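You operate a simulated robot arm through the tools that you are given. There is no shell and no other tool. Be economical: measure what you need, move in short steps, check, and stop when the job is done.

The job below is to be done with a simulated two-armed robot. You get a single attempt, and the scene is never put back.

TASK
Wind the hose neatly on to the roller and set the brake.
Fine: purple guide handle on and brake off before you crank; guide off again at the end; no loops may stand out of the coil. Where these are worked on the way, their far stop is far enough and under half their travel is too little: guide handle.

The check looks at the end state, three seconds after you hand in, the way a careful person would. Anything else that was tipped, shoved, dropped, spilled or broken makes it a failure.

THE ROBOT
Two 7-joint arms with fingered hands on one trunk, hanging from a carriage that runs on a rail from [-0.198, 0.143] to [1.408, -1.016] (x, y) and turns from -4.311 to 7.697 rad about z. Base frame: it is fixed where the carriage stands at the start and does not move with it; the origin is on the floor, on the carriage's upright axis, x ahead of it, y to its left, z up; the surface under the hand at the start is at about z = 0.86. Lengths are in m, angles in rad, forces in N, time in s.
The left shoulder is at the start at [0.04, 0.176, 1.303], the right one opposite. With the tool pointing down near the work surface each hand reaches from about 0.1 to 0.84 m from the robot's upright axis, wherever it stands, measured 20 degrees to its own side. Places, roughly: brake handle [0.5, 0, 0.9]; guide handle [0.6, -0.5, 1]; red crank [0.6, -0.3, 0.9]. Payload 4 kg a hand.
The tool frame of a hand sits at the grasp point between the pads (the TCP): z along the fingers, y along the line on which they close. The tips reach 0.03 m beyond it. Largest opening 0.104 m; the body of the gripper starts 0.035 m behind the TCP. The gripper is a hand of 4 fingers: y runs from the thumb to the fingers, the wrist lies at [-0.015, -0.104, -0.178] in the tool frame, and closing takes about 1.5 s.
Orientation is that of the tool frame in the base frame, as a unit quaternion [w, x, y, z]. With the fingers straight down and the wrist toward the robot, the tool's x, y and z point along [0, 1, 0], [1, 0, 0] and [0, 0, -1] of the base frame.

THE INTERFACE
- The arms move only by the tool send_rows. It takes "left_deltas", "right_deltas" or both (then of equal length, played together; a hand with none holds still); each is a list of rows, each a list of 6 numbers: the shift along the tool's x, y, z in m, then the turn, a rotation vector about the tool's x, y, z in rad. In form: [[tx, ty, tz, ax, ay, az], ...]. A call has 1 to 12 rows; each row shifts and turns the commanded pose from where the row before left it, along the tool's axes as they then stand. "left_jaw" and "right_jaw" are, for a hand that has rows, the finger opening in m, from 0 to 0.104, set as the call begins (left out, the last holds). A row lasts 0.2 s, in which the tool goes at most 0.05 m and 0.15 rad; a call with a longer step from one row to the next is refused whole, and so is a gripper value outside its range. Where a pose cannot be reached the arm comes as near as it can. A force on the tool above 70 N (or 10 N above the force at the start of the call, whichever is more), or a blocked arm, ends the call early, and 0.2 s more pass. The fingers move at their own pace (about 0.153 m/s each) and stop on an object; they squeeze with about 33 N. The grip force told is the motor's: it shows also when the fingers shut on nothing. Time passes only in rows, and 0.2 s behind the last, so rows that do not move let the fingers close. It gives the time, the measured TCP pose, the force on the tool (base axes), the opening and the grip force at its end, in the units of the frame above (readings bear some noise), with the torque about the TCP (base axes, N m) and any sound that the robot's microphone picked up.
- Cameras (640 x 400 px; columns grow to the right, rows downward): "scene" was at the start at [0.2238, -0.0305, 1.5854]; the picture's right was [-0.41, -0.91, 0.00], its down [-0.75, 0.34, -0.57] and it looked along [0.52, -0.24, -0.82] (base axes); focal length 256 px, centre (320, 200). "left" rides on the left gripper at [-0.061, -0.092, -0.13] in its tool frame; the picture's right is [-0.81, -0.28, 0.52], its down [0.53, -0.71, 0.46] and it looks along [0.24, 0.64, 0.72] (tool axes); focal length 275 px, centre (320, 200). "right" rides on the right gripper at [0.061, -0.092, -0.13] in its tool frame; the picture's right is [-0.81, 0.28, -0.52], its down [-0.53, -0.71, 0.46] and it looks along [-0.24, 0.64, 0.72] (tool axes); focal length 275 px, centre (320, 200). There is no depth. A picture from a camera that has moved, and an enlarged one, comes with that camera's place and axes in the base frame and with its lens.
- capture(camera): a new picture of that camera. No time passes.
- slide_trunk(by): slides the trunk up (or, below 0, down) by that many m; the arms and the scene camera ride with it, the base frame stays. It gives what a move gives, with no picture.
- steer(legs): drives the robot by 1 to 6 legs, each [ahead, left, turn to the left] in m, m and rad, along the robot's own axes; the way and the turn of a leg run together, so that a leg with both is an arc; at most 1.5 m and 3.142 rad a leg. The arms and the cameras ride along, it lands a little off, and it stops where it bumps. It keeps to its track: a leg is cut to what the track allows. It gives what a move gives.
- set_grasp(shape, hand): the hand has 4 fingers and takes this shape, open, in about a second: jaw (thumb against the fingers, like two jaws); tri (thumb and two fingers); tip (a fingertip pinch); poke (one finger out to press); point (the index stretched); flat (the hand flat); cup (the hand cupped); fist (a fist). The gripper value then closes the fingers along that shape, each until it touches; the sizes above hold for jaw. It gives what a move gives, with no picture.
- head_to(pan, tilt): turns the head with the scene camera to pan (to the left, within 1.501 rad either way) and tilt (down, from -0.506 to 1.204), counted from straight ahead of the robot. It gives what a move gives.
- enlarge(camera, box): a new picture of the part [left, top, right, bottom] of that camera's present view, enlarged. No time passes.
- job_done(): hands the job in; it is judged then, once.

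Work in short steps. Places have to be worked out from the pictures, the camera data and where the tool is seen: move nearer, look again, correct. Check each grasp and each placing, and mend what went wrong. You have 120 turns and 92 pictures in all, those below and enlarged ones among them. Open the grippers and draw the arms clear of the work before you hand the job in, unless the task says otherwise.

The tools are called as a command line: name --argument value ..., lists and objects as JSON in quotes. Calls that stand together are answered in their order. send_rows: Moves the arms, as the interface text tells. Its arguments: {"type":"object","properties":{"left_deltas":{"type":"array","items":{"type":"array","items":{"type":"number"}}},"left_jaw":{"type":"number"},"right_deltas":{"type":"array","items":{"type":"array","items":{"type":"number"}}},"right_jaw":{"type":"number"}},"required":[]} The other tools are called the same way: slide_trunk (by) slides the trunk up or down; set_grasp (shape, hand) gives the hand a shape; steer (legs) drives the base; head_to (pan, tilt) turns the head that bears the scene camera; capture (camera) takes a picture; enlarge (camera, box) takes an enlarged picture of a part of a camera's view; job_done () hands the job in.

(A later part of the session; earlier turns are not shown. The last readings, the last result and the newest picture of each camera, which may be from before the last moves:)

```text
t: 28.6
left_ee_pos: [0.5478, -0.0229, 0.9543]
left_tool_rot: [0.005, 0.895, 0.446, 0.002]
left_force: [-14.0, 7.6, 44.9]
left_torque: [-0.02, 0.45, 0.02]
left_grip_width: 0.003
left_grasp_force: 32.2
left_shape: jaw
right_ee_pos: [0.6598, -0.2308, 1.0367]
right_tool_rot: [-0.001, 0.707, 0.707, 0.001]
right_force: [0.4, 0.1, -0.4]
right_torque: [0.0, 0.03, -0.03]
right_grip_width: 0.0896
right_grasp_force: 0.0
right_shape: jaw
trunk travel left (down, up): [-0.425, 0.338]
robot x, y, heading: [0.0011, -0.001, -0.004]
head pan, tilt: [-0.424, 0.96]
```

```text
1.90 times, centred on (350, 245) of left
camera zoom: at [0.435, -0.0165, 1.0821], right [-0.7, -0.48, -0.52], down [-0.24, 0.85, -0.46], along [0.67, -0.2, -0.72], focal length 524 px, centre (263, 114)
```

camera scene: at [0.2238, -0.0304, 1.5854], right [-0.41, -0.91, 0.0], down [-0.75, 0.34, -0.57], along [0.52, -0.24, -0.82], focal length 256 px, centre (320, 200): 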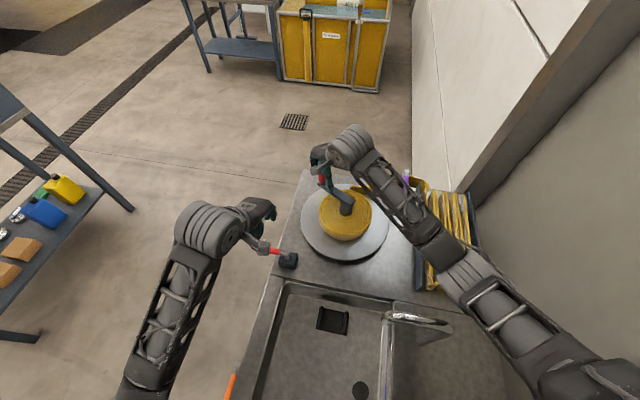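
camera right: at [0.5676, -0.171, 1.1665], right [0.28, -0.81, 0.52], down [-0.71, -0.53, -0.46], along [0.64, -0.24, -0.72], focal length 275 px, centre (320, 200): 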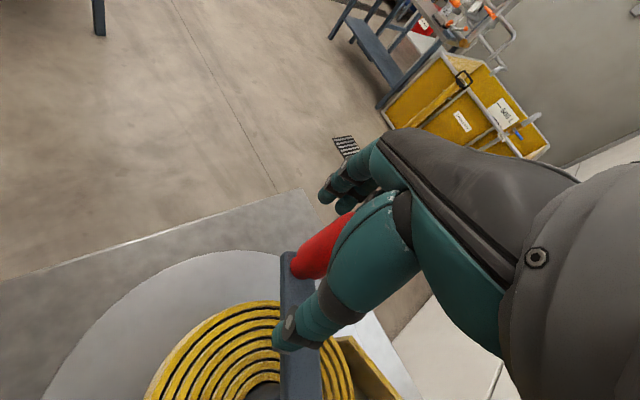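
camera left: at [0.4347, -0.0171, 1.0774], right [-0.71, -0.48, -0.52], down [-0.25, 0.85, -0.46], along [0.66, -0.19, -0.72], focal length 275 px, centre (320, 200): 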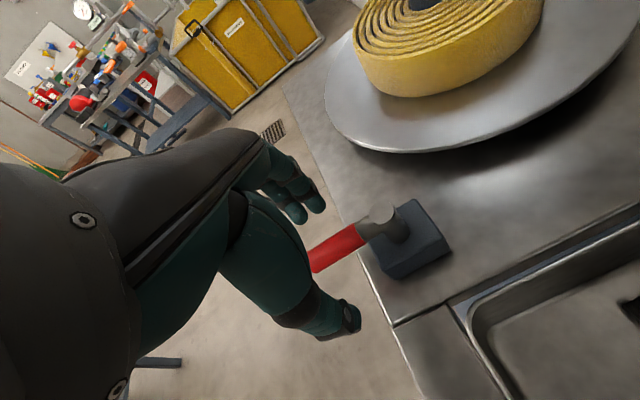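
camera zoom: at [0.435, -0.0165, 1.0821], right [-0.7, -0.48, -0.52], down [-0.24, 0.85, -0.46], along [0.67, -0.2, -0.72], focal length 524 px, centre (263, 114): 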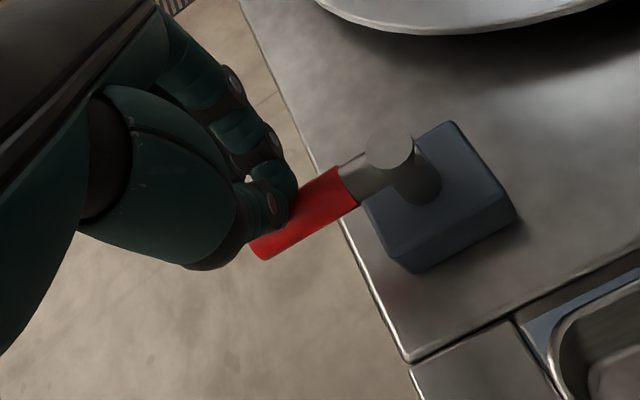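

The fingers closed above the lever (45 N up). I open, go 2.2 cm lower and slightly outward, and close again.

send_rows --left_deltas '[[0, 0, 0, 0, 0, 0], [0, 0, 0, 0, 0, 0], [0.003, -0.003, 0, 0, 0, 0], [0, 0, 0.011, 0, 0, 0], [0, 0, 0.011, 0, 0, 0], [0, 0, 0, 0, 0, 0]]' --left_jaw 0.07

send_rows --left_deltas '[[0, 0, 0, 0, 0, 0], [0, 0, 0, 0, 0, 0], [0, 0, 0, 0, 0, 0], [0, 0, 0, 0, 0, 0], [0, 0, 0, 0, 0, 0]]' --left_jaw 0.0

enlarge --camera "left" --box '[220, 140, 480, 350]'

```text
t: 30.0
left_ee_pos: [0.545, -0.0185, 0.9266]
left_tool_rot: [0.0, 0.895, 0.446, -0.001]
left_force: [-0.4, 0.6, 0.4]
left_torque: [-0.02, -0.01, 0.02]
left_grip_width: 0.0695
left_grasp_force: 0.0
left_shape: jaw
right_ee_pos: [0.6591, -0.2321, 1.0366]
right_tool_rot: [0.0, 0.707, 0.707, 0.0]
right_force: [0.3, 0.5, -0.2]
right_torque: [-0.06, -0.03, -0.02]
right_grip_width: 0.0898
right_grasp_force: 0.0
right_shape: jaw
trunk travel left (down, up): [-0.425, 0.338]
robot x, y, heading: [0.0034, -0.0019, -0.005]
head pan, tilt: [-0.424, 0.96]
```

```text
t: 31.2
left_ee_pos: [0.5428, -0.0176, 0.9246]
left_tool_rot: [-0.002, 0.894, 0.447, -0.002]
left_force: [2.5, 1.0, -21.1]
left_torque: [0.04, 0.08, 0.08]
left_grip_width: 0.0043
left_grasp_force: 32.7
left_shape: jaw
right_ee_pos: [0.6588, -0.232, 1.035]
right_tool_rot: [0.0, 0.707, 0.707, 0.0]
right_force: [-0.9, 0.6, -0.3]
right_torque: [0.0, -0.01, 0.02]
right_grip_width: 0.0899
right_grasp_force: 0.0
right_shape: jaw
trunk travel left (down, up): [-0.425, 0.338]
robot x, y, heading: [-0.0006, -0.0005, -0.001]
head pan, tilt: [-0.424, 0.96]
```

```text
1.90 times, centred on (350, 245) of left
camera zoom: at [0.4325, -0.0124, 1.0542], right [-0.71, -0.48, -0.52], down [-0.25, 0.86, -0.45], along [0.66, -0.19, -0.73], focal length 524 px, centre (263, 114)
```

zoom: 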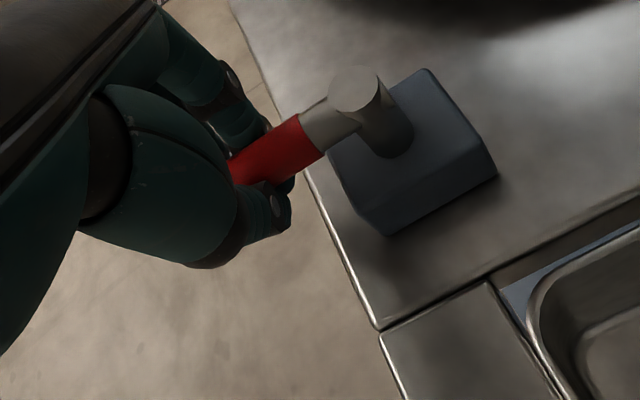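

Now slightly too low (−21 N). Raising 1.1 cm and regripping.

send_rows --left_deltas '[[0, 0, 0, 0, 0, 0], [0, 0, -0.006, 0, 0, 0], [0, 0, -0.006, 0, 0, 0]]' --left_jaw 0.05

send_rows --left_deltas '[[0, 0, 0, 0, 0, 0], [0, 0, 0, 0, 0, 0], [0, 0, 0, 0, 0, 0], [0, 0, 0, 0, 0, 0]]' --left_jaw 0.0

```text
t: 32.0
left_ee_pos: [0.5454, -0.0194, 0.9407]
left_tool_rot: [0.001, 0.895, 0.446, 0.0]
left_force: [0.0, -0.6, -0.4]
left_torque: [0.0, -0.01, 0.04]
left_grip_width: 0.0497
left_grasp_force: 0.2
left_shape: jaw
right_ee_pos: [0.6597, -0.2319, 1.0376]
right_tool_rot: [0.0, 0.707, 0.707, 0.0]
right_force: [-0.6, 0.1, -0.5]
right_torque: [0.0, -0.03, 0.0]
right_grip_width: 0.0896
right_grasp_force: 0.0
right_shape: jaw
trunk travel left (down, up): [-0.425, 0.338]
robot x, y, heading: [-0.0009, -0.0005, -0.004]
head pan, tilt: [-0.424, 0.96]
```

```text
t: 33.0
left_ee_pos: [0.5437, -0.0196, 0.9387]
left_tool_rot: [0.0, 0.894, 0.447, 0.0]
left_force: [-1.6, 0.5, -0.5]
left_torque: [0.0, -0.05, -0.02]
left_grip_width: 0.0126
left_grasp_force: 33.0
left_shape: jaw
right_ee_pos: [0.6587, -0.2314, 1.0361]
right_tool_rot: [0.0, 0.708, 0.707, 0.0]
right_force: [0.0, 0.4, -0.1]
right_torque: [-0.02, -0.03, -0.01]
right_grip_width: 0.0897
right_grasp_force: 0.0
right_shape: jaw
trunk travel left (down, up): [-0.425, 0.338]
robot x, y, heading: [-0.0001, -0.0007, -0.002]
head pan, tilt: [-0.424, 0.96]
```

Well gripped. Trying a counter-clockwise swing.

send_rows --left_deltas '[[-0.0005, -0.0052, 0, 0, 0, -0.1], [-0.0005, -0.0052, 0, 0, 0, -0.1], [-0.0005, -0.0052, 0, 0, 0, -0.1], [0, 0, 0, 0, 0, 0]]'

```text
t: 34.0
left_ee_pos: [0.5295, -0.0126, 0.9389]
left_tool_rot: [0.0, 0.818, 0.576, -0.001]
left_force: [0.0, -4.7, -3.5]
left_torque: [-0.1, -0.02, -0.05]
left_grip_width: 0.0125
left_grasp_force: 32.9
left_shape: jaw
right_ee_pos: [0.6583, -0.2338, 1.0351]
right_tool_rot: [0.0, 0.707, 0.708, 0.0]
right_force: [-0.9, 0.4, 0.8]
right_torque: [-0.04, -0.01, 0.02]
right_grip_width: 0.0898
right_grasp_force: 0.1
right_shape: jaw
trunk travel left (down, up): [-0.425, 0.338]
robot x, y, heading: [-0.0011, -0.0026, -0.004]
head pan, tilt: [-0.424, 0.96]
```

It swings counter-clockwise easily. Continuing toward its far stop.

send_rows --left_deltas '[[-0.0008, -0.0052, 0, 0, 0, -0.1], [-0.0006, -0.0052, 0, 0, 0, -0.1], [-0.0006, -0.0052, 0, 0, 0, -0.1], [-0.0006, -0.0051, 0, 0, 0, -0.1], [-0.0006, -0.0051, 0, 0, 0, -0.1], [-0.0006, -0.005, 0, 0, 0, -0.1], [-0.0006, -0.005, 0, 0, 0, -0.1], [0, 0, 0, 0, 0, 0]]'

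enlarge --camera "left" --box '[160, 100, 540, 350]'

```text
t: 35.8
left_ee_pos: [0.4972, -0.0153, 0.939]
left_tool_rot: [0.001, 0.57, 0.822, 0.001]
left_force: [3.7, -21.9, 3.9]
left_torque: [-0.47, -0.11, -0.38]
left_grip_width: 0.0123
left_grasp_force: 32.8
left_shape: jaw
right_ee_pos: [0.6601, -0.2367, 1.0385]
right_tool_rot: [0.001, 0.707, 0.707, 0.0]
right_force: [0.5, -0.6, -0.5]
right_torque: [0.02, 0.01, -0.01]
right_grip_width: 0.0895
right_grasp_force: 0.0
right_shape: jaw
trunk travel left (down, up): [-0.425, 0.338]
robot x, y, heading: [0.0024, 0.0005, 0.001]
head pan, tilt: [-0.424, 0.96]
```

```text
1.60 times, centred on (350, 225) of left
camera zoom: at [0.431, -0.1059, 1.0672], right [0.03, -0.85, -0.52], down [-0.85, 0.25, -0.46], along [0.52, 0.46, -0.72], focal length 440 px, centre (272, 160)
```

zoom: 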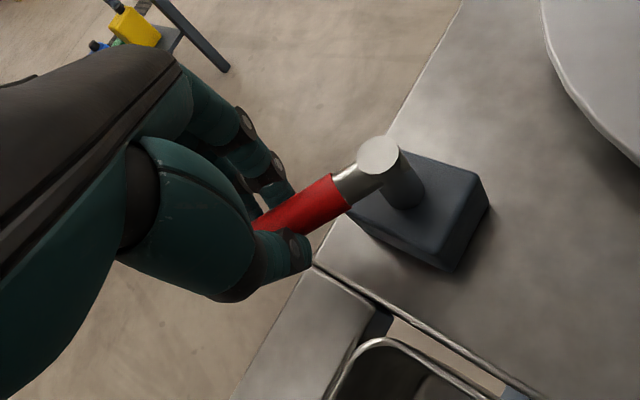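

Lever at ≈110°, only radial pull. Tucking in and continuing.

send_rows --left_deltas '[[-0.004, 0, 0, 0, 0, 0], [-0.0008, -0.0048, 0, 0, 0, -0.1], [-0.0007, -0.0048, 0, 0, 0, -0.1], [-0.0007, -0.0048, 0, 0, 0, -0.1], [-0.0006, -0.0048, 0, 0, 0, -0.1], [-0.0005, -0.0048, 0, 0, 0, -0.1], [-0.0004, -0.0048, 0, 0, 0, -0.1], [0, 0, 0, 0, 0, 0]]'

enlarge --camera "left" --box '[160, 100, 540, 350]'

```text
t: 36.8
left_ee_pos: [0.4975, 0.0553, 0.9052]
left_tool_rot: [-0.032, 0.437, 0.896, 0.076]
left_force: [0.3, -0.1, 0.2]
left_torque: [-0.01, -0.04, -0.06]
left_grip_width: 0.0095
left_grasp_force: 32.6
left_shape: jaw
right_ee_pos: [0.6594, -0.2313, 1.0355]
right_tool_rot: [-0.001, 0.706, 0.708, 0.0]
right_force: [0.1, 0.6, -0.4]
right_torque: [0.0, 0.0, 0.01]
right_grip_width: 0.0899
right_grasp_force: 0.0
right_shape: jaw
trunk travel left (down, up): [-0.425, 0.338]
robot x, y, heading: [-0.0022, -0.0019, -0.003]
head pan, tilt: [-0.424, 0.96]
stopped in row 4 (left hand): the arm was blocked; the commanded pose is now the measured one
```

```text
1.60 times, centred on (350, 225) of left
camera zoom: at [0.4615, -0.0703, 1.0145], right [0.29, -0.71, -0.64], down [-0.89, 0.06, -0.46], along [0.36, 0.7, -0.61], focal length 440 px, centre (272, 160)
```

zoom: 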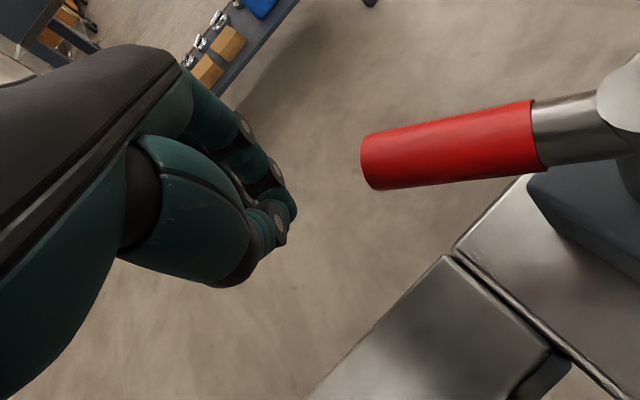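

The left arm hit a limit and slipped off the lever sideways. I look at the scene before continuing.

capture --camera "scene"

enlarge --camera "scene" --box '[210, 200, 350, 310]'

```text
56 pictures are left
camera scene: at [0.2238, -0.0299, 1.5854], right [-0.41, -0.91, 0.0], down [-0.75, 0.34, -0.57], along [0.52, -0.24, -0.82], focal length 256 px, centre (320, 200)
```

scene: 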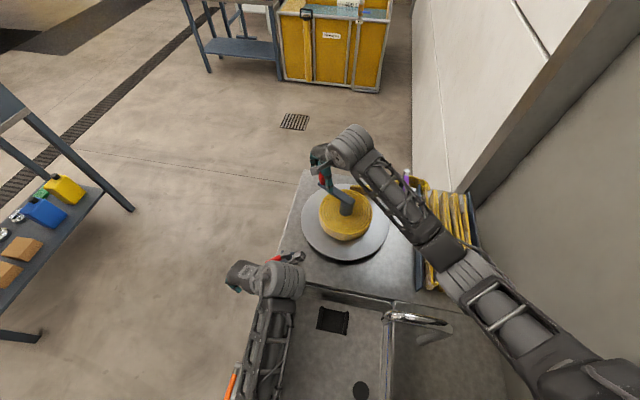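

```text
3.64 times, centred on (280, 255) of scene
camera zoom: at [0.2238, -0.0299, 1.5854], right [-0.41, -0.91, 0.0], down [-0.75, 0.34, -0.57], along [0.52, -0.24, -0.82], focal length 931 px, centre (466, 0)
```

zoom: 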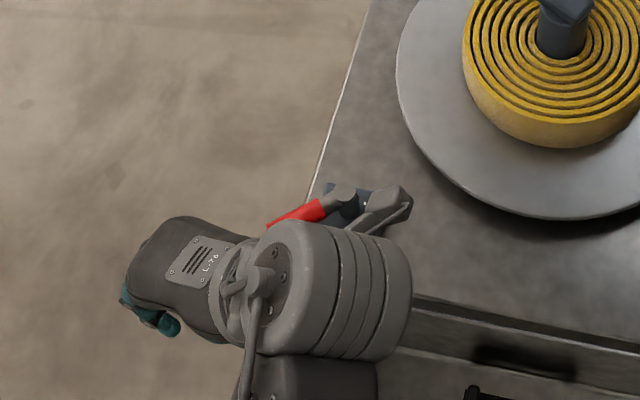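

The lever stands at roughly 97°. I lift the left hand straight up, level it and turn it to a comfortable heading, then look again.

send_rows --left_deltas '[[0, 0, -0.03, 0, 0, 0], [0, 0, -0.04, 0, 0, 0], [0, 0, -0.04, 0, 0, 0], [0, 0, -0.03, 0.055, -0.062, 0], [0, 0, 0, 0.055, -0.062, 0], [0, 0, 0, 0, 0, 0.12], [0, 0, 0, 0, 0, 0.12], [0, 0, 0, 0, 0, 0.12], [0, 0, 0, 0, 0, 0.12], [0, 0, 0, 0, 0, 0]]' --left_jaw 0.07

capture --camera "left"

enlarge --camera "scene" --box '[210, 200, 350, 310]'

```text
t: 37.6
left_ee_pos: [0.4969, 0.1076, 0.9672]
left_tool_rot: [-0.081, 0.418, 0.893, 0.149]
left_force: [-1.1, 0.0, 0.0]
left_torque: [0.03, -0.01, 0.01]
left_grip_width: 0.0697
left_grasp_force: 0.0
left_shape: jaw
right_ee_pos: [0.6597, -0.2311, 1.036]
right_tool_rot: [0.0, 0.706, 0.708, -0.001]
right_force: [-0.7, -0.4, -0.3]
right_torque: [-0.01, -0.02, 0.03]
right_grip_width: 0.0898
right_grasp_force: 0.0
right_shape: jaw
trunk travel left (down, up): [-0.425, 0.338]
robot x, y, heading: [-0.0003, -0.0009, 0.004]
head pan, tilt: [-0.424, 0.96]
stopped in row 4 (left hand): the arm was blocked; the commanded pose is now the measured one
```

```text
54 pictures are left
camera left: at [0.4668, -0.0356, 1.0537], right [0.29, -0.58, -0.76], down [-0.9, 0.1, -0.43], along [0.33, 0.81, -0.49], focal length 275 px, centre (320, 200)
```

left: 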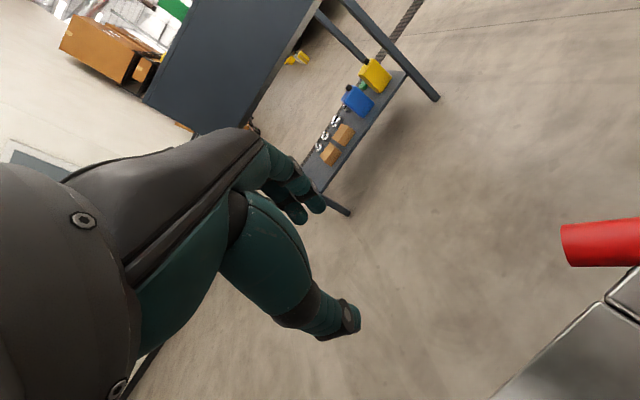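

```text
3.64 times, centred on (280, 255) of scene
camera zoom: at [0.2238, -0.0302, 1.5854], right [-0.41, -0.91, 0.0], down [-0.75, 0.34, -0.57], along [0.52, -0.24, -0.82], focal length 931 px, centre (466, 0)
```

zoom: 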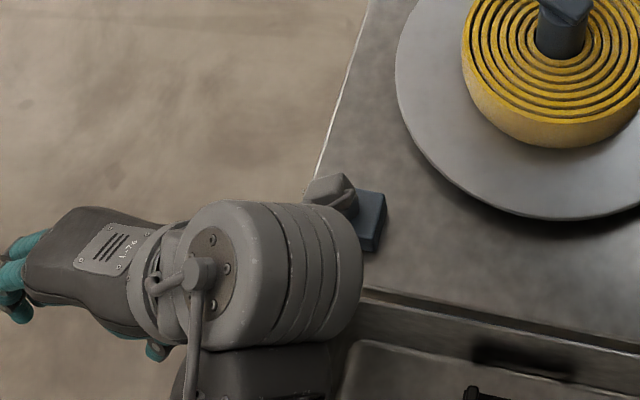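

The left wrist seems against a joint limit at this heading; I turn the hand back the other way with a gentle lift.

send_rows --left_deltas '[[0, 0, 0, 0, 0, 0.12], [0, 0, -0.005, 0, 0, 0.12], [0, 0, -0.01, 0, 0, 0.12], [0, 0, -0.01, 0, 0, 0.12], [0, 0, -0.01, 0, 0, 0.12], [0, 0, 0, 0, 0, 0.1]]'

```text
t: 39.0
left_ee_pos: [0.4964, 0.0945, 0.9997]
left_tool_rot: [-0.125, 0.7, 0.694, 0.111]
left_force: [-0.1, -0.2, 0.5]
left_torque: [-0.01, 0.0, 0.01]
left_grip_width: 0.0699
left_grasp_force: 0.1
left_shape: jaw
right_ee_pos: [0.6596, -0.231, 1.0358]
right_tool_rot: [0.0, 0.707, 0.708, 0.0]
right_force: [0.1, -0.6, 0.8]
right_torque: [0.01, 0.02, -0.02]
right_grip_width: 0.0896
right_grasp_force: 0.0
right_shape: jaw
trunk travel left (down, up): [-0.425, 0.338]
robot x, y, heading: [-0.0001, 0.0002, 0.005]
head pan, tilt: [-0.424, 0.96]
```

Freed. Levelling the hand (rotation about tool y) and lifting.

send_rows --left_deltas '[[0, 0, -0.01, -0.007, -0.112, 0], [0, 0, -0.02, -0.007, -0.112, 0], [0, 0, -0.02, -0.006, -0.111, 0], [0, 0, -0.03, 0, 0, 0], [0, 0, -0.03, 0, 0, 0], [0, 0, 0, 0, 0, 0]]'

capture --camera "left"

enlarge --camera "scene" --box '[210, 200, 350, 310]'

```text
t: 40.2
left_ee_pos: [0.5016, 0.1324, 1.0815]
left_tool_rot: [-0.052, 0.693, 0.717, 0.043]
left_force: [0.8, 0.5, 0.4]
left_torque: [-0.03, -0.03, 0.02]
left_grip_width: 0.0697
left_grasp_force: 0.1
left_shape: jaw
right_ee_pos: [0.66, -0.2327, 1.0356]
right_tool_rot: [0.0, 0.707, 0.708, -0.001]
right_force: [-0.4, -0.4, 0.3]
right_torque: [-0.02, -0.01, -0.01]
right_grip_width: 0.0898
right_grasp_force: 0.0
right_shape: jaw
trunk travel left (down, up): [-0.425, 0.338]
robot x, y, heading: [-0.0003, -0.0006, -0.002]
head pan, tilt: [-0.424, 0.96]
stopped in row 6 (left hand): the arm was blocked; the commanded pose is now the measured one
```

```text
52 pictures are left
camera left: at [0.413, 0.0501, 1.2018], right [-0.26, -0.74, -0.62], down [-0.74, 0.56, -0.37], along [0.62, 0.36, -0.69], focal length 275 px, centre (320, 200)
```

left: 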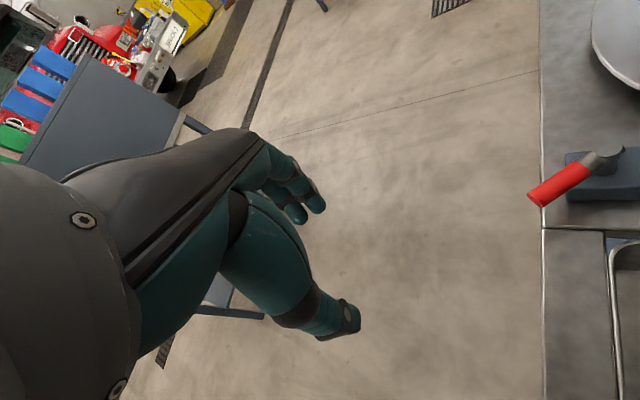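

```text
3.64 times, centred on (280, 255) of scene
camera zoom: at [0.2237, -0.0304, 1.5854], right [-0.41, -0.91, 0.0], down [-0.75, 0.34, -0.57], along [0.52, -0.24, -0.82], focal length 931 px, centre (466, 0)
```

zoom: 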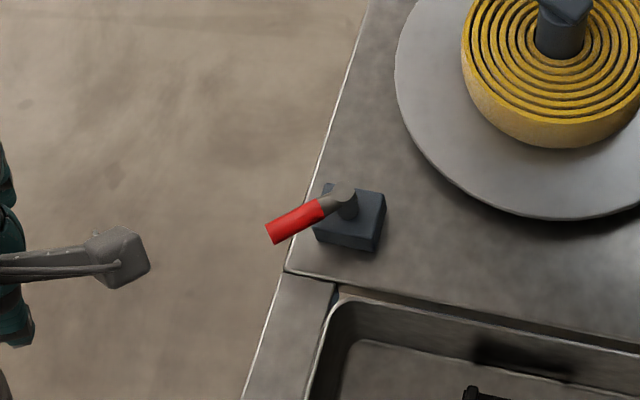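

The lever's tip is at (0.505,-0.005), i.e. ≈99°, half way. The left arm still reports blocked; I check its posture.

capture --camera "scene"

send_rows --left_deltas '[[0, 0, -0.02, 0, 0, 0], [0, 0, -0.03, 0, -0.04, 0], [0, 0, -0.03, 0, -0.04, 0], [0, 0, -0.03, 0, -0.04, 0], [0, 0, 0, 0, 0, 0]]'

```text
50 pictures are left
camera scene: at [0.2237, -0.0304, 1.5854], right [-0.41, -0.91, 0.0], down [-0.75, 0.34, -0.57], along [0.52, -0.24, -0.82], focal length 256 px, centre (320, 200)
```

scene: 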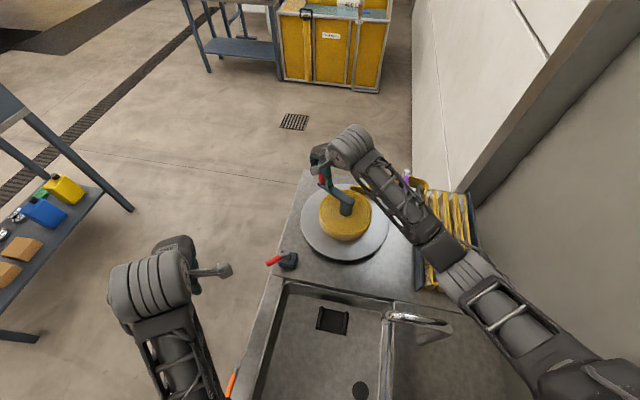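

```text
t: 41.6
left_ee_pos: [0.5147, 0.1565, 1.173]
left_tool_rot: [-0.038, 0.675, 0.736, 0.034]
left_force: [-0.7, -0.3, 0.1]
left_torque: [0.01, 0.0, 0.0]
left_grip_width: 0.0696
left_grasp_force: 0.1
left_shape: jaw
left hand out of reach, approached as far as the arm can: row 4
right_ee_pos: [0.6595, -0.2322, 1.0358]
right_tool_rot: [0.001, 0.707, 0.708, 0.0]
right_force: [-0.1, -0.3, 0.4]
right_torque: [-0.01, 0.03, 0.01]
right_grip_width: 0.0899
right_grasp_force: 0.1
right_shape: jaw
trunk travel left (down, up): [-0.425, 0.338]
robot x, y, heading: [-0.0024, -0.0011, -0.003]
head pan, tilt: [-0.424, 0.96]
stopped in row 5 (left hand): the arm was blocked; the commanded pose is now the measured one
```

The left arm is near a joint limit in this posture; I try unwinding by yawing the hand the other way, and will otherwise use the right hand for the brake.

send_rows --left_deltas '[[0, 0, 0, 0, 0, 0.12], [0, 0, 0, 0, 0, 0.12], [0, 0, -0.01, 0, 0, 0.12], [0, 0, -0.01, 0, -0.04, 0.12], [0, 0, -0.01, 0, -0.04, 0], [0, 0, 0, 0, 0, 0]]'

capture --camera "scene"

```text
t: 43.0
left_ee_pos: [0.5285, 0.2036, 1.1495]
left_tool_rot: [-0.052, 0.822, 0.567, 0.023]
left_force: [-0.1, -1.0, -0.3]
left_torque: [0.0, -0.03, 0.04]
left_grip_width: 0.0696
left_grasp_force: 0.1
left_shape: jaw
left hand out of reach, approached as far as the arm can: row 3, 4, 5
right_ee_pos: [0.6584, -0.2319, 1.0365]
right_tool_rot: [0.0, 0.707, 0.708, 0.0]
right_force: [0.1, -0.4, 0.0]
right_torque: [-0.01, 0.0, -0.02]
right_grip_width: 0.0897
right_grasp_force: 0.1
right_shape: jaw
trunk travel left (down, up): [-0.425, 0.338]
robot x, y, heading: [-0.0008, 0.001, -0.002]
head pan, tilt: [-0.424, 0.96]
```

```text
49 pictures are left
camera scene: at [0.2236, -0.0302, 1.5854], right [-0.41, -0.91, 0.0], down [-0.75, 0.34, -0.57], along [0.52, -0.24, -0.82], focal length 256 px, centre (320, 200)
```

scene: 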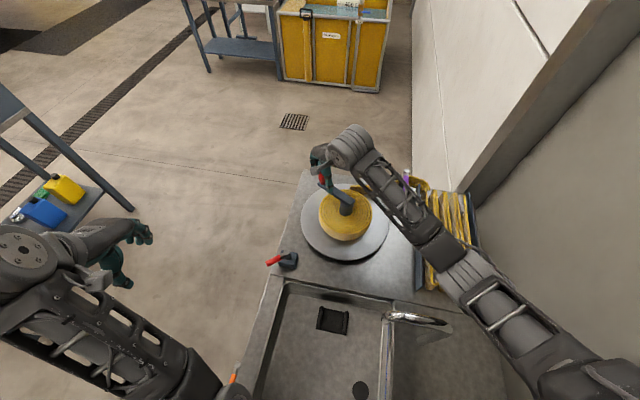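

The left arm is clear of the work, so I leave it there. The right hand lifts off the knob and goes over to the brake lever.

send_rows --right_deltas '[[0, 0, -0.04, 0, 0, 0], [0, 0, -0.04, 0, 0, 0], [0, 0, -0.04, 0, 0, 0], [0.0353, -0.0253, 0, 0, 0, 0], [0.0353, -0.0253, 0, 0, 0, 0], [0.0353, -0.0253, 0, 0, 0, 0], [0.0353, -0.0253, 0, 0, 0, 0], [0.0353, -0.0253, 0.02, 0, 0, 0], [0.0353, -0.0253, 0.02, 0, 0, 0], [0, 0, 0.03, 0, 0, -0.08], [0, 0, 0.03, 0, 0, -0.08], [0, 0, 0, 0, 0, 0]]' --right_jaw 0.07

capture --camera "right"

```text
t: 45.8
left_ee_pos: [0.5704, 0.1864, 1.1694]
left_tool_rot: [-0.033, 0.818, 0.573, 0.036]
left_force: [0.3, -1.0, 0.3]
left_torque: [0.0, 0.01, 0.01]
left_grip_width: 0.0699
left_grasp_force: 0.0
left_shape: jaw
right_ee_pos: [0.5836, -0.0478, 1.1431]
right_tool_rot: [0.078, 0.647, 0.757, 0.045]
right_force: [0.2, 0.3, -0.4]
right_torque: [0.02, 0.04, 0.0]
right_grip_width: 0.0703
right_grasp_force: 0.1
right_shape: jaw
trunk travel left (down, up): [-0.425, 0.338]
robot x, y, heading: [0.0047, -0.004, 0.008]
head pan, tilt: [-0.424, 0.96]
stopped in row 12 (right hand): the arm was blocked; the commanded pose is now the measured one
```

```text
48 pictures are left
camera right: at [0.4614, 0.0029, 1.2509], right [0.3, -0.74, 0.6], down [-0.53, -0.65, -0.54], along [0.79, -0.16, -0.59], focal length 275 px, centre (320, 200)
```

right: 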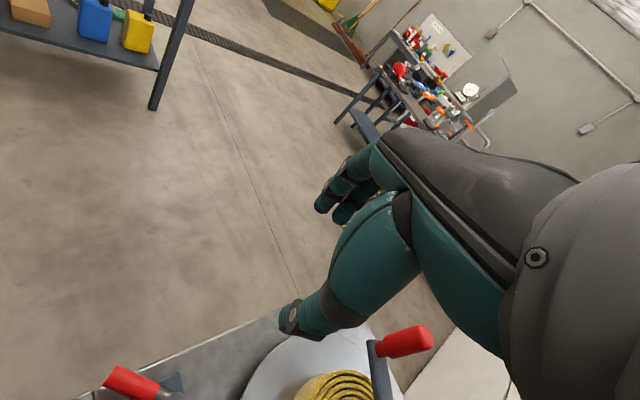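

The right arm was blocked and the left shifted; they may have touched. I look.

capture --camera "scene"

```text
47 pictures are left
camera scene: at [0.2509, -0.0442, 1.5937], right [-0.41, -0.91, 0.0], down [-0.73, 0.32, -0.6], along [0.55, -0.25, -0.8], focal length 256 px, centre (320, 200)
```

scene: 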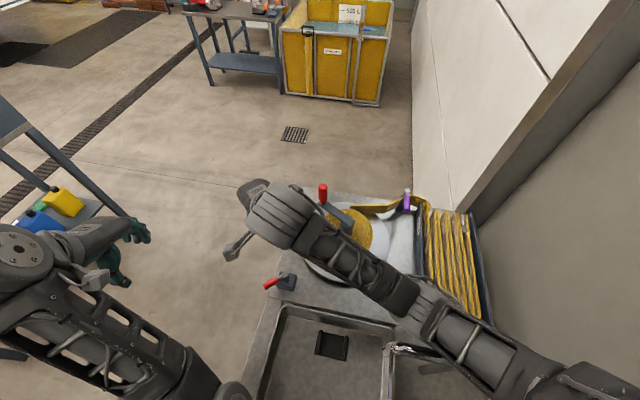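

The whole trunk has been leaned slightly, so the arm is straining, likely in its elbow. I back the right hand off the way it came and up, levelling it.

send_rows --right_deltas '[[-0.02, 0.006, -0.01, 0, 0, 0], [-0.02, 0.006, -0.01, 0, 0, 0], [-0.02, 0.006, -0.01, 0.045, 0.015, 0], [-0.02, 0.006, -0.01, 0.045, 0.015, 0], [-0.02, 0.006, -0.01, 0.04, 0.015, 0.04], [-0.02, 0.006, -0.01, 0.04, 0.015, 0.04], [-0.02, 0.006, -0.01, 0, 0, 0.04], [-0.02, 0.006, -0.01, 0, 0, 0.04], [0, 0, 0, 0, 0, 0]]'

capture --camera "scene"

```text
t: 47.8
left_ee_pos: [0.5304, 0.2038, 1.1523]
left_tool_rot: [-0.052, 0.82, 0.569, 0.026]
left_force: [0.0, 0.9, -0.2]
left_torque: [0.02, -0.01, -0.05]
left_grip_width: 0.0701
left_grasp_force: 0.0
left_shape: jaw
right_ee_pos: [0.5991, -0.1751, 1.1903]
right_tool_rot: [-0.032, 0.707, 0.706, -0.012]
right_force: [0.1, -0.5, -0.4]
right_torque: [0.0, 0.04, 0.01]
right_grip_width: 0.0704
right_grasp_force: 0.1
right_shape: jaw
trunk travel left (down, up): [-0.425, 0.338]
robot x, y, heading: [0.0012, -0.0005, 0.002]
head pan, tilt: [-0.424, 0.96]
```

```text
46 pictures are left
camera scene: at [0.2248, -0.0305, 1.5854], right [-0.41, -0.91, 0.0], down [-0.75, 0.34, -0.57], along [0.52, -0.23, -0.82], focal length 256 px, centre (320, 200)
```

scene: 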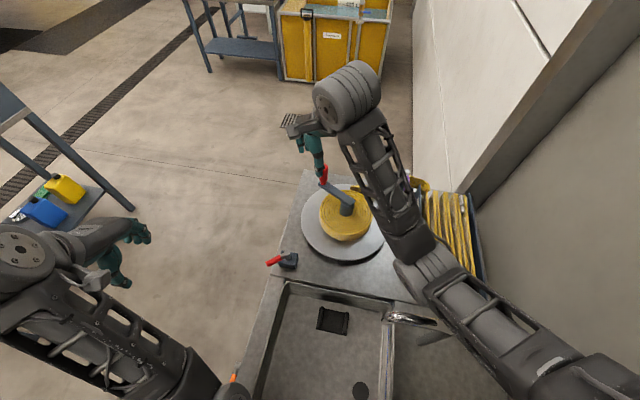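

The crank, brake and tap look undisturbed and the trunk is straight again; the right forearm probably leaned on the tap when low. I raise the trunk 0.15 m so the forearms pass higher.

slide_trunk --by 0.15

send_rows --right_deltas '[[-0.04, 0, 0, 0.02, 0, 0], [-0.04, 0, 0, 0.02, 0, 0], [-0.04, 0, 0, 0.02, 0, 0], [-0.04, 0, 0, 0, 0, 0], [-0.04, 0, 0, 0, 0, 0], [0, 0, 0, 0, 0, 0]]' --left_deltas '[[0, 0, 0, -0.009, -0.028, -0.089], [0, 0, 0, -0.009, -0.028, -0.089], [-0.02, 0.002, 0, -0.009, -0.028, -0.089], [-0.04, 0.002, 0, -0.009, -0.028, -0.089], [-0.04, 0.002, 0, 0, 0, 0], [0, 0, 0, 0, 0, 0]]'

```text
t: 49.6
left_ee_pos: [0.5312, 0.2051, 1.3029]
left_tool_rot: [-0.051, 0.82, 0.569, 0.027]
left_force: [-0.6, -0.3, 1.1]
left_torque: [0.01, 0.02, -0.02]
left_grip_width: 0.0701
left_grasp_force: 0.0
left_shape: jaw
right_ee_pos: [0.5991, -0.174, 1.3398]
right_tool_rot: [-0.031, 0.707, 0.707, -0.011]
right_force: [-0.3, -0.5, -0.7]
right_torque: [-0.02, -0.02, -0.02]
right_grip_width: 0.0701
right_grasp_force: 0.1
right_shape: jaw
trunk travel left (down, up): [-0.575, 0.188]
robot x, y, heading: [0.0031, -0.0047, 0.006]
head pan, tilt: [-0.424, 0.96]
```

```text
t: 50.9
left_ee_pos: [0.5505, 0.1301, 1.3606]
left_tool_rot: [0.034, 0.689, 0.721, 0.06]
left_force: [0.6, 0.2, 0.3]
left_torque: [-0.01, 0.01, -0.01]
left_grip_width: 0.0696
left_grasp_force: 0.1
left_shape: jaw
right_ee_pos: [0.6005, -0.3726, 1.3367]
right_tool_rot: [-0.052, 0.706, 0.705, -0.033]
right_force: [0.2, 0.0, -0.2]
right_torque: [-0.01, 0.03, -0.01]
right_grip_width: 0.0703
right_grasp_force: 0.1
right_shape: jaw
trunk travel left (down, up): [-0.575, 0.188]
robot x, y, heading: [0.0028, -0.001, 0.002]
head pan, tilt: [-0.424, 0.96]
stopped in row 6 (left hand): the arm was blocked; the commanded pose is now the measured one
```

Left wrist is still awkward; I level both hands and draw the left toward its original home pose.

send_rows --right_deltas '[[0, 0, 0, -0.06, -0.013, 0], [0, 0, 0, -0.06, -0.013, 0], [0, 0, 0, 0, 0, 0], [0, 0, 0, 0, 0, 0], [0, 0, 0, 0, 0, 0], [0, 0, 0, 0, 0, 0]]' --left_deltas '[[-0.02, 0, -0.01, 0.033, -0.01, 0.011], [-0.025, 0, -0.01, 0.033, -0.01, 0.011], [-0.025, 0, -0.01, 0.033, -0.01, 0.011], [-0.025, 0, 0, 0.033, -0.01, 0.011], [-0.025, 0, 0, 0, 0, 0], [0, 0, 0, 0, 0, 0]]'

capture --camera "scene"

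```text
t: 52.3
left_ee_pos: [0.5574, 0.0061, 1.3821]
left_tool_rot: [0.004, 0.709, 0.706, -0.006]
left_force: [-0.7, 0.3, 0.5]
left_torque: [-0.01, 0.02, -0.05]
left_grip_width: 0.0702
left_grasp_force: 0.1
left_shape: jaw
left hand out of reach, approached as far as the arm can: row 4
right_ee_pos: [0.5994, -0.3732, 1.336]
right_tool_rot: [0.0, 0.708, 0.706, 0.001]
right_force: [0.9, 0.6, -0.1]
right_torque: [0.0, 0.0, 0.01]
right_grip_width: 0.0701
right_grasp_force: 0.0
right_shape: jaw
trunk travel left (down, up): [-0.575, 0.188]
robot x, y, heading: [0.0001, -0.0005, 0.002]
head pan, tilt: [-0.424, 0.96]
```

```text
45 pictures are left
camera scene: at [0.225, -0.0308, 1.7354], right [-0.41, -0.91, 0.0], down [-0.75, 0.34, -0.57], along [0.52, -0.24, -0.82], focal length 256 px, centre (320, 200)
```

scene: 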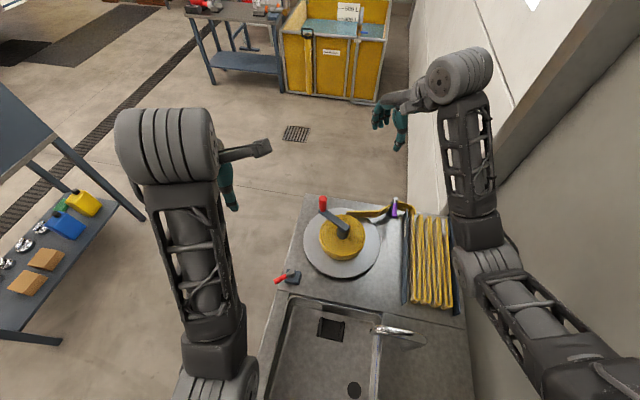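

Left hand is home and level again. With fingers closed I lower it on the far (+x) side of the brake lever, to push the lever toward me.

send_rows --left_deltas '[[-0.014, 0.002, 0.03, 0, 0, 0], [-0.014, 0.002, 0.04, 0, 0, 0], [0, 0, 0.045, 0, 0, 0], [0, 0, 0.045, 0, 0, 0], [0, 0, 0.045, 0, 0, 0], [0, 0, 0.045, 0, 0, 0], [0, 0, 0.045, 0, 0, 0], [0, 0, 0.045, 0, 0, 0], [0, 0, 0.03, 0, 0, 0], [0, 0, 0.02, 0, 0, 0], [0, 0, 0, 0, 0, 0]]' --left_jaw 0.0

capture --camera "left"

enlarge --camera "scene" --box '[220, 200, 380, 310]'

```text
t: 53.5
left_ee_pos: [0.6031, -0.0033, 1.2651]
left_tool_rot: [0.05, 0.697, 0.713, 0.062]
left_force: [-0.6, -0.4, -0.3]
left_torque: [-0.02, 0.0, 0.03]
left_grip_width: 0.0
left_grasp_force: 33.2
left_shape: jaw
right_ee_pos: [0.5998, -0.3724, 1.3354]
right_tool_rot: [-0.002, 0.707, 0.708, 0.0]
right_force: [-0.3, -0.6, -0.1]
right_torque: [0.0, -0.01, 0.0]
right_grip_width: 0.0699
right_grasp_force: 0.0
right_shape: jaw
trunk travel left (down, up): [-0.575, 0.188]
robot x, y, heading: [0.0005, -0.0012, 0.005]
head pan, tilt: [-0.424, 0.96]
stopped in row 6 (left hand): the arm was blocked; the commanded pose is now the measured one
```

```text
44 pictures are left
camera left: at [0.4922, -0.0692, 1.3774], right [-0.17, -0.81, -0.57], down [-0.65, 0.52, -0.56], along [0.74, 0.27, -0.61], focal length 275 px, centre (320, 200)
```

left: 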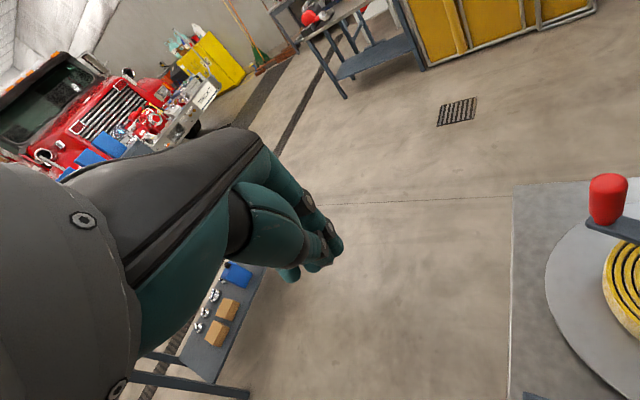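

```text
3.64 times, centred on (300, 255) of scene
camera zoom: at [0.2251, -0.0307, 1.7354], right [-0.41, -0.91, 0.0], down [-0.75, 0.34, -0.57], along [0.52, -0.23, -0.82], focal length 931 px, centre (393, 0)
```

zoom: 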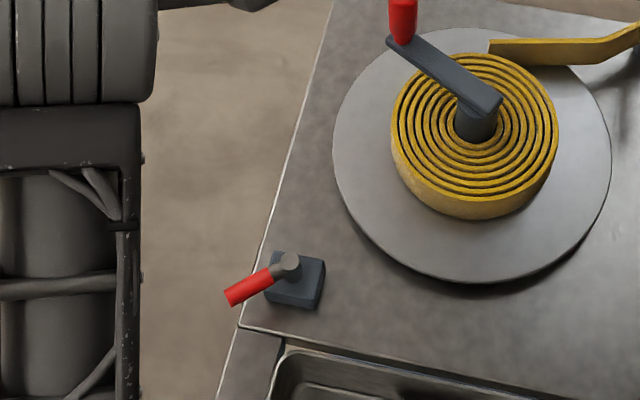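

The left arm's posture still blocks it going down. I move it away to the left, and use the right hand (now with the higher trunk) on the brake.

send_rows --left_deltas '[[0.01, -0.005, -0.03, 0, 0, 0.05], [0.02, -0.005, -0.03, 0, 0, 0.05], [0.03, -0.005, -0.03, 0, 0, 0.1], [0.04, 0, 0, 0, 0, 0.1], [0.04, 0, 0, 0, 0, 0.1], [0.04, 0, 0, 0, 0, 0.1], [0.04, 0, 0, 0, 0, 0], [0, 0, 0, 0, 0, 0]]'

capture --camera "scene"

```text
t: 55.4
left_ee_pos: [0.6265, 0.2036, 1.3629]
left_tool_rot: [0.036, 0.852, 0.517, 0.07]
left_force: [0.5, -0.1, -0.3]
left_torque: [0.01, 0.0, 0.02]
left_grip_width: 0.0
left_grasp_force: 33.3
left_shape: jaw
right_ee_pos: [0.5998, -0.3746, 1.3353]
right_tool_rot: [-0.001, 0.708, 0.706, 0.0]
right_force: [-0.5, 0.3, -0.4]
right_torque: [-0.01, 0.01, 0.0]
right_grip_width: 0.0703
right_grasp_force: 0.0
right_shape: jaw
trunk travel left (down, up): [-0.575, 0.188]
robot x, y, heading: [0.0011, -0.0002, -0.001]
head pan, tilt: [-0.424, 0.96]
```

```text
42 pictures are left
camera scene: at [0.2251, -0.0307, 1.7354], right [-0.41, -0.91, 0.0], down [-0.75, 0.34, -0.57], along [0.52, -0.23, -0.82], focal length 256 px, centre (320, 200)
```

scene: 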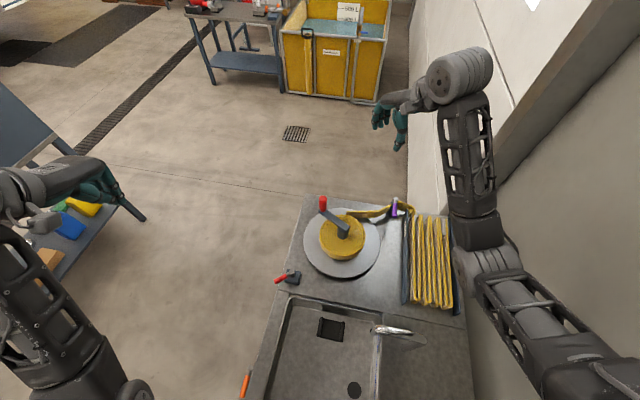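

Right hand goes over to above the brake lever at a safe height.

send_rows --right_deltas '[[0.0394, -0.0102, 0.01, 0, 0, 0], [0.0394, -0.0102, 0.01, 0, 0, 0], [0.0394, -0.0102, 0.01, 0, 0, 0], [0.0394, -0.0102, 0.01, 0, 0, 0], [0.0394, -0.0102, 0.01, 0, 0, 0], [0.0394, -0.0102, 0.01, 0, 0, 0], [0.0394, -0.0102, 0.01, 0, 0, 0], [0.0394, -0.0102, 0.01, 0, 0, 0], [0.0394, -0.0102, 0.01, 0, 0, 0], [0, 0, 0.02, 0, 0, -0.08], [0, 0, 0.02, 0, 0, -0.08], [0, 0, 0, 0, 0, 0]]'

capture --camera "scene"

```text
t: 58.0
left_ee_pos: [0.6253, 0.2031, 1.3626]
left_tool_rot: [0.036, 0.852, 0.517, 0.07]
left_force: [0.9, 0.1, 0.4]
left_torque: [0.03, 0.02, 0.02]
left_grip_width: 0.0001
left_grasp_force: 32.7
left_shape: jaw
right_ee_pos: [0.5073, -0.0189, 1.2081]
right_tool_rot: [0.0, 0.648, 0.761, 0.0]
right_force: [0.9, -0.1, -0.4]
right_torque: [0.01, 0.01, -0.02]
right_grip_width: 0.0702
right_grasp_force: 0.1
right_shape: jaw
trunk travel left (down, up): [-0.575, 0.188]
robot x, y, heading: [-0.001, 0.0034, 0.005]
head pan, tilt: [-0.424, 0.96]
```

```text
41 pictures are left
camera scene: at [0.2251, -0.0308, 1.7354], right [-0.41, -0.91, 0.0], down [-0.75, 0.34, -0.57], along [0.52, -0.24, -0.82], focal length 256 px, centre (320, 200)
```

scene: 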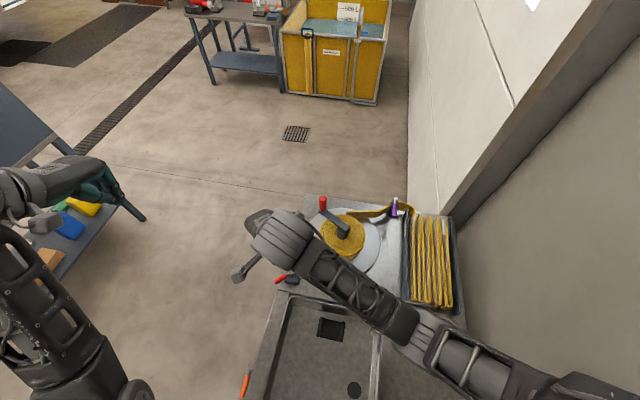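

Reached without trouble. Descending stepwise, watching for strain.

send_rows --right_deltas '[[0, 0, 0.025, 0, 0, 0], [0, 0, 0.025, 0, 0, 0], [0, 0, 0.025, 0, 0, 0], [0, 0, 0.025, 0, 0, 0], [0, 0, 0.025, 0, 0, 0], [0, 0, 0.025, 0, 0, 0], [0, 0, 0, 0, 0, 0]]'

capture --camera "right"

capture --camera "scene"

```text
t: 59.5
left_ee_pos: [0.6254, 0.2036, 1.3624]
left_tool_rot: [0.036, 0.852, 0.517, 0.07]
left_force: [0.1, -0.2, -0.8]
left_torque: [-0.01, -0.02, 0.01]
left_grip_width: 0.0
left_grasp_force: 32.9
left_shape: jaw
right_ee_pos: [0.5101, -0.0198, 1.0553]
right_tool_rot: [0.0, 0.649, 0.761, 0.001]
right_force: [0.9, -0.8, 0.0]
right_torque: [0.01, -0.03, -0.03]
right_grip_width: 0.0704
right_grasp_force: 0.0
right_shape: jaw
trunk travel left (down, up): [-0.575, 0.188]
robot x, y, heading: [0.001, -0.0024, 0.005]
head pan, tilt: [-0.424, 0.96]
```

```text
40 pictures are left
camera right: at [0.4088, 0.0278, 1.1856], right [0.4, -0.76, 0.52], down [-0.62, -0.64, -0.46], along [0.67, -0.14, -0.73], focal length 275 px, centre (320, 200)
```

right: 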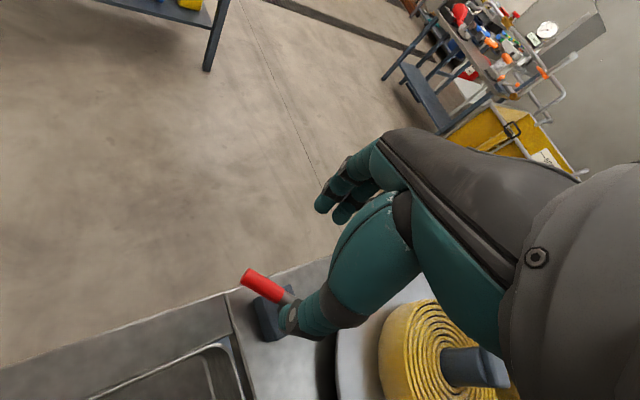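

```text
39 pictures are left
camera scene: at [0.2251, -0.0308, 1.7354], right [-0.41, -0.91, 0.0], down [-0.75, 0.34, -0.57], along [0.52, -0.24, -0.82], focal length 256 px, centre (320, 200)
```

scene: 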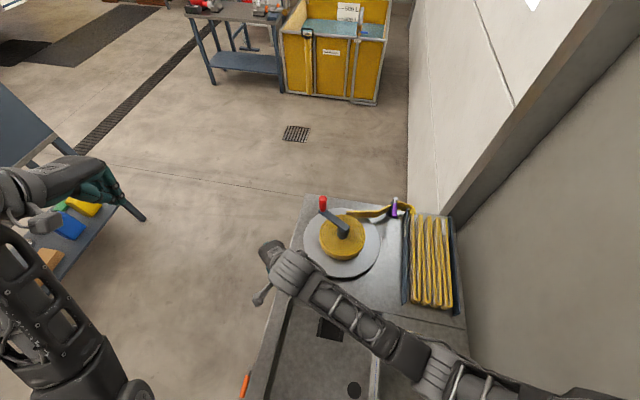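

All as expected: lever tip at (0.505,-0.002). Descending the last 11.5 cm astride the lever.

send_rows --right_deltas '[[0.003, -0.001, 0.025, 0, 0, 0], [0, -0.001, 0.025, 0, 0, 0], [0, 0, 0.025, 0, 0, 0], [0, 0, 0.025, 0, 0, 0], [0, 0, 0.015, 0, 0, 0], [0, 0, 0, 0, 0, 0]]'

send_rows --right_deltas '[[0, 0, 0, 0, 0, 0], [0, 0, 0, 0, 0, 0], [0, 0, 0, 0, 0, 0], [0, 0, 0, 0, 0, 0], [0, 0, 0, 0, 0, 0]]' --right_jaw 0.0

enlarge --camera "right" --box '[180, 130, 440, 340]'

```text
t: 61.0
left_ee_pos: [0.6258, 0.2055, 1.3624]
left_tool_rot: [0.036, 0.852, 0.518, 0.071]
left_force: [0.2, 1.1, -0.3]
left_torque: [0.01, 0.02, -0.01]
left_grip_width: 0.0
left_grasp_force: 32.8
left_shape: jaw
right_ee_pos: [0.5076, -0.0152, 0.9409]
right_tool_rot: [0.0, 0.649, 0.761, 0.001]
right_force: [-0.4, -0.3, 0.2]
right_torque: [0.0, -0.03, -0.01]
right_grip_width: 0.0701
right_grasp_force: 0.1
right_shape: jaw
trunk travel left (down, up): [-0.575, 0.188]
robot x, y, heading: [-0.0019, 0.0009, 0.002]
head pan, tilt: [-0.424, 0.96]
```

```text
t: 62.1
left_ee_pos: [0.6245, 0.2047, 1.3613]
left_tool_rot: [0.036, 0.852, 0.517, 0.07]
left_force: [-0.2, -0.8, 0.4]
left_torque: [-0.01, 0.0, 0.0]
left_grip_width: 0.0
left_grasp_force: 33.2
left_shape: jaw
right_ee_pos: [0.5061, -0.0165, 0.9404]
right_tool_rot: [-0.002, 0.649, 0.761, -0.001]
right_force: [1.3, -0.2, -2.1]
right_torque: [-0.01, -0.02, 0.04]
right_grip_width: 0.0129
right_grasp_force: 32.8
right_shape: jaw
trunk travel left (down, up): [-0.575, 0.188]
robot x, y, heading: [0.0028, 0.0011, -0.001]
head pan, tilt: [-0.424, 0.96]
```

```text
1.90 times, centred on (310, 235) of right
camera zoom: at [0.4054, 0.03, 1.0711], right [0.4, -0.76, 0.52], down [-0.62, -0.64, -0.46], along [0.67, -0.14, -0.73], focal length 524 px, centre (339, 133)
```

zoom: 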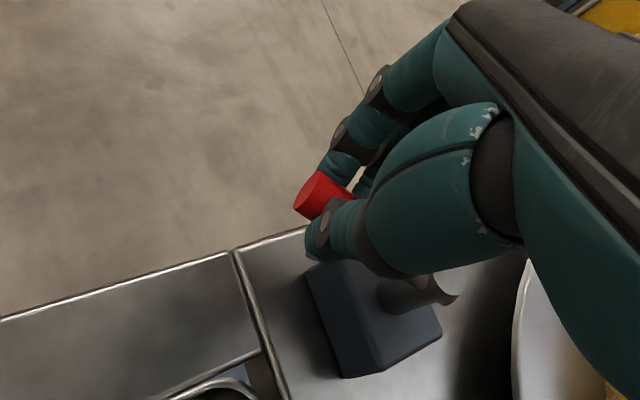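

Well held (13 mm). Swinging counter-clockwise 0.45 rad first.

send_rows --right_deltas '[[-0.0005, -0.0044, 0, 0, 0, -0.1], [-0.0005, -0.0044, 0, 0, 0, -0.1], [-0.0005, -0.0044, 0, 0, 0, -0.1], [-0.0005, -0.0044, 0, 0, 0, -0.1], [-0.0005, -0.0044, 0, 0, 0, -0.1], [0, 0, 0, 0, 0, 0]]'

```text
t: 63.5
left_ee_pos: [0.6258, 0.2034, 1.3636]
left_tool_rot: [0.036, 0.852, 0.517, 0.071]
left_force: [-0.1, -0.2, -0.2]
left_torque: [0.0, 0.0, -0.01]
left_grip_width: 0.0
left_grasp_force: 32.7
left_shape: jaw
right_ee_pos: [0.4875, -0.0292, 0.9408]
right_tool_rot: [0.001, 0.44, 0.898, -0.001]
right_force: [5.4, -8.8, -6.9]
right_torque: [-0.22, -0.05, -0.13]
right_grip_width: 0.0124
right_grasp_force: 32.8
right_shape: jaw
trunk travel left (down, up): [-0.575, 0.188]
robot x, y, heading: [-0.0004, -0.0022, 0.007]
head pan, tilt: [-0.424, 0.96]
```

Following nicely (≈128°). Three to five more steps, until the stop is felt.

send_rows --right_deltas '[[-0.002, -0.0043, 0, 0, 0, -0.1], [-0.0005, -0.0043, 0, 0, 0, -0.1], [-0.0005, -0.0043, 0, 0, 0, -0.1], [-0.0005, -0.0043, 0, 0, 0, -0.08], [-0.0003, -0.0035, 0, 0, 0, -0.04], [0, 0, 0, 0, 0, 0]]'

```text
t: 65.0
left_ee_pos: [0.6268, 0.2038, 1.3627]
left_tool_rot: [0.035, 0.852, 0.518, 0.07]
left_force: [-0.1, 0.1, -1.0]
left_torque: [0.02, 0.01, 0.02]
left_grip_width: 0.0
left_grasp_force: 32.8
left_shape: jaw
right_ee_pos: [0.4778, -0.0452, 0.9425]
right_tool_rot: [0.001, 0.243, 0.97, -0.001]
right_force: [15.0, -2.4, -13.2]
right_torque: [-0.14, -0.22, -0.13]
right_grip_width: 0.0123
right_grasp_force: 32.7
right_shape: jaw
trunk travel left (down, up): [-0.575, 0.188]
robot x, y, heading: [0.0021, 0.0011, 0.002]
head pan, tilt: [-0.424, 0.96]
```

No clear stop yet, mainly radial pull; tuck in and push a little further.

send_rows --right_deltas '[[-0.004, 0, 0, 0, 0, 0], [0, -0.0043, 0, 0, 0, -0.06], [-0.0005, -0.0043, 0, 0, 0, -0.06], [-0.0005, -0.0043, 0, 0, 0, -0.06], [0, 0, 0, 0, 0, 0]]'

enlarge --camera "right" --box '[140, 130, 440, 370]'

```text
t: 66.2
left_ee_pos: [0.6274, 0.2064, 1.3648]
left_tool_rot: [0.035, 0.852, 0.517, 0.072]
left_force: [-0.2, 0.3, 0.4]
left_torque: [0.03, 0.0, 0.0]
left_grip_width: 0.0
left_grasp_force: 32.9
left_shape: jaw
right_ee_pos: [0.4773, -0.054, 0.9447]
right_tool_rot: [0.001, 0.155, 0.988, 0.005]
right_force: [15.2, 17.1, -8.3]
right_torque: [0.19, -0.32, -0.1]
right_grip_width: 0.0175
right_grasp_force: 33.0
right_shape: jaw
trunk travel left (down, up): [-0.575, 0.188]
robot x, y, heading: [0.0015, -0.0009, 0.0]
head pan, tilt: [-0.424, 0.96]
```

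```text
1.67 times, centred on (290, 250) of right
camera zoom: at [0.3903, -0.1226, 1.0731], right [0.85, 0.01, 0.52], down [0.29, -0.84, -0.46], along [0.43, 0.54, -0.72], focal length 459 px, centre (370, 117)
```

zoom: 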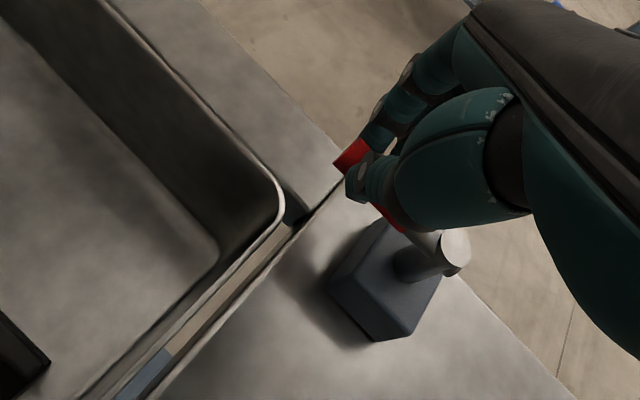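

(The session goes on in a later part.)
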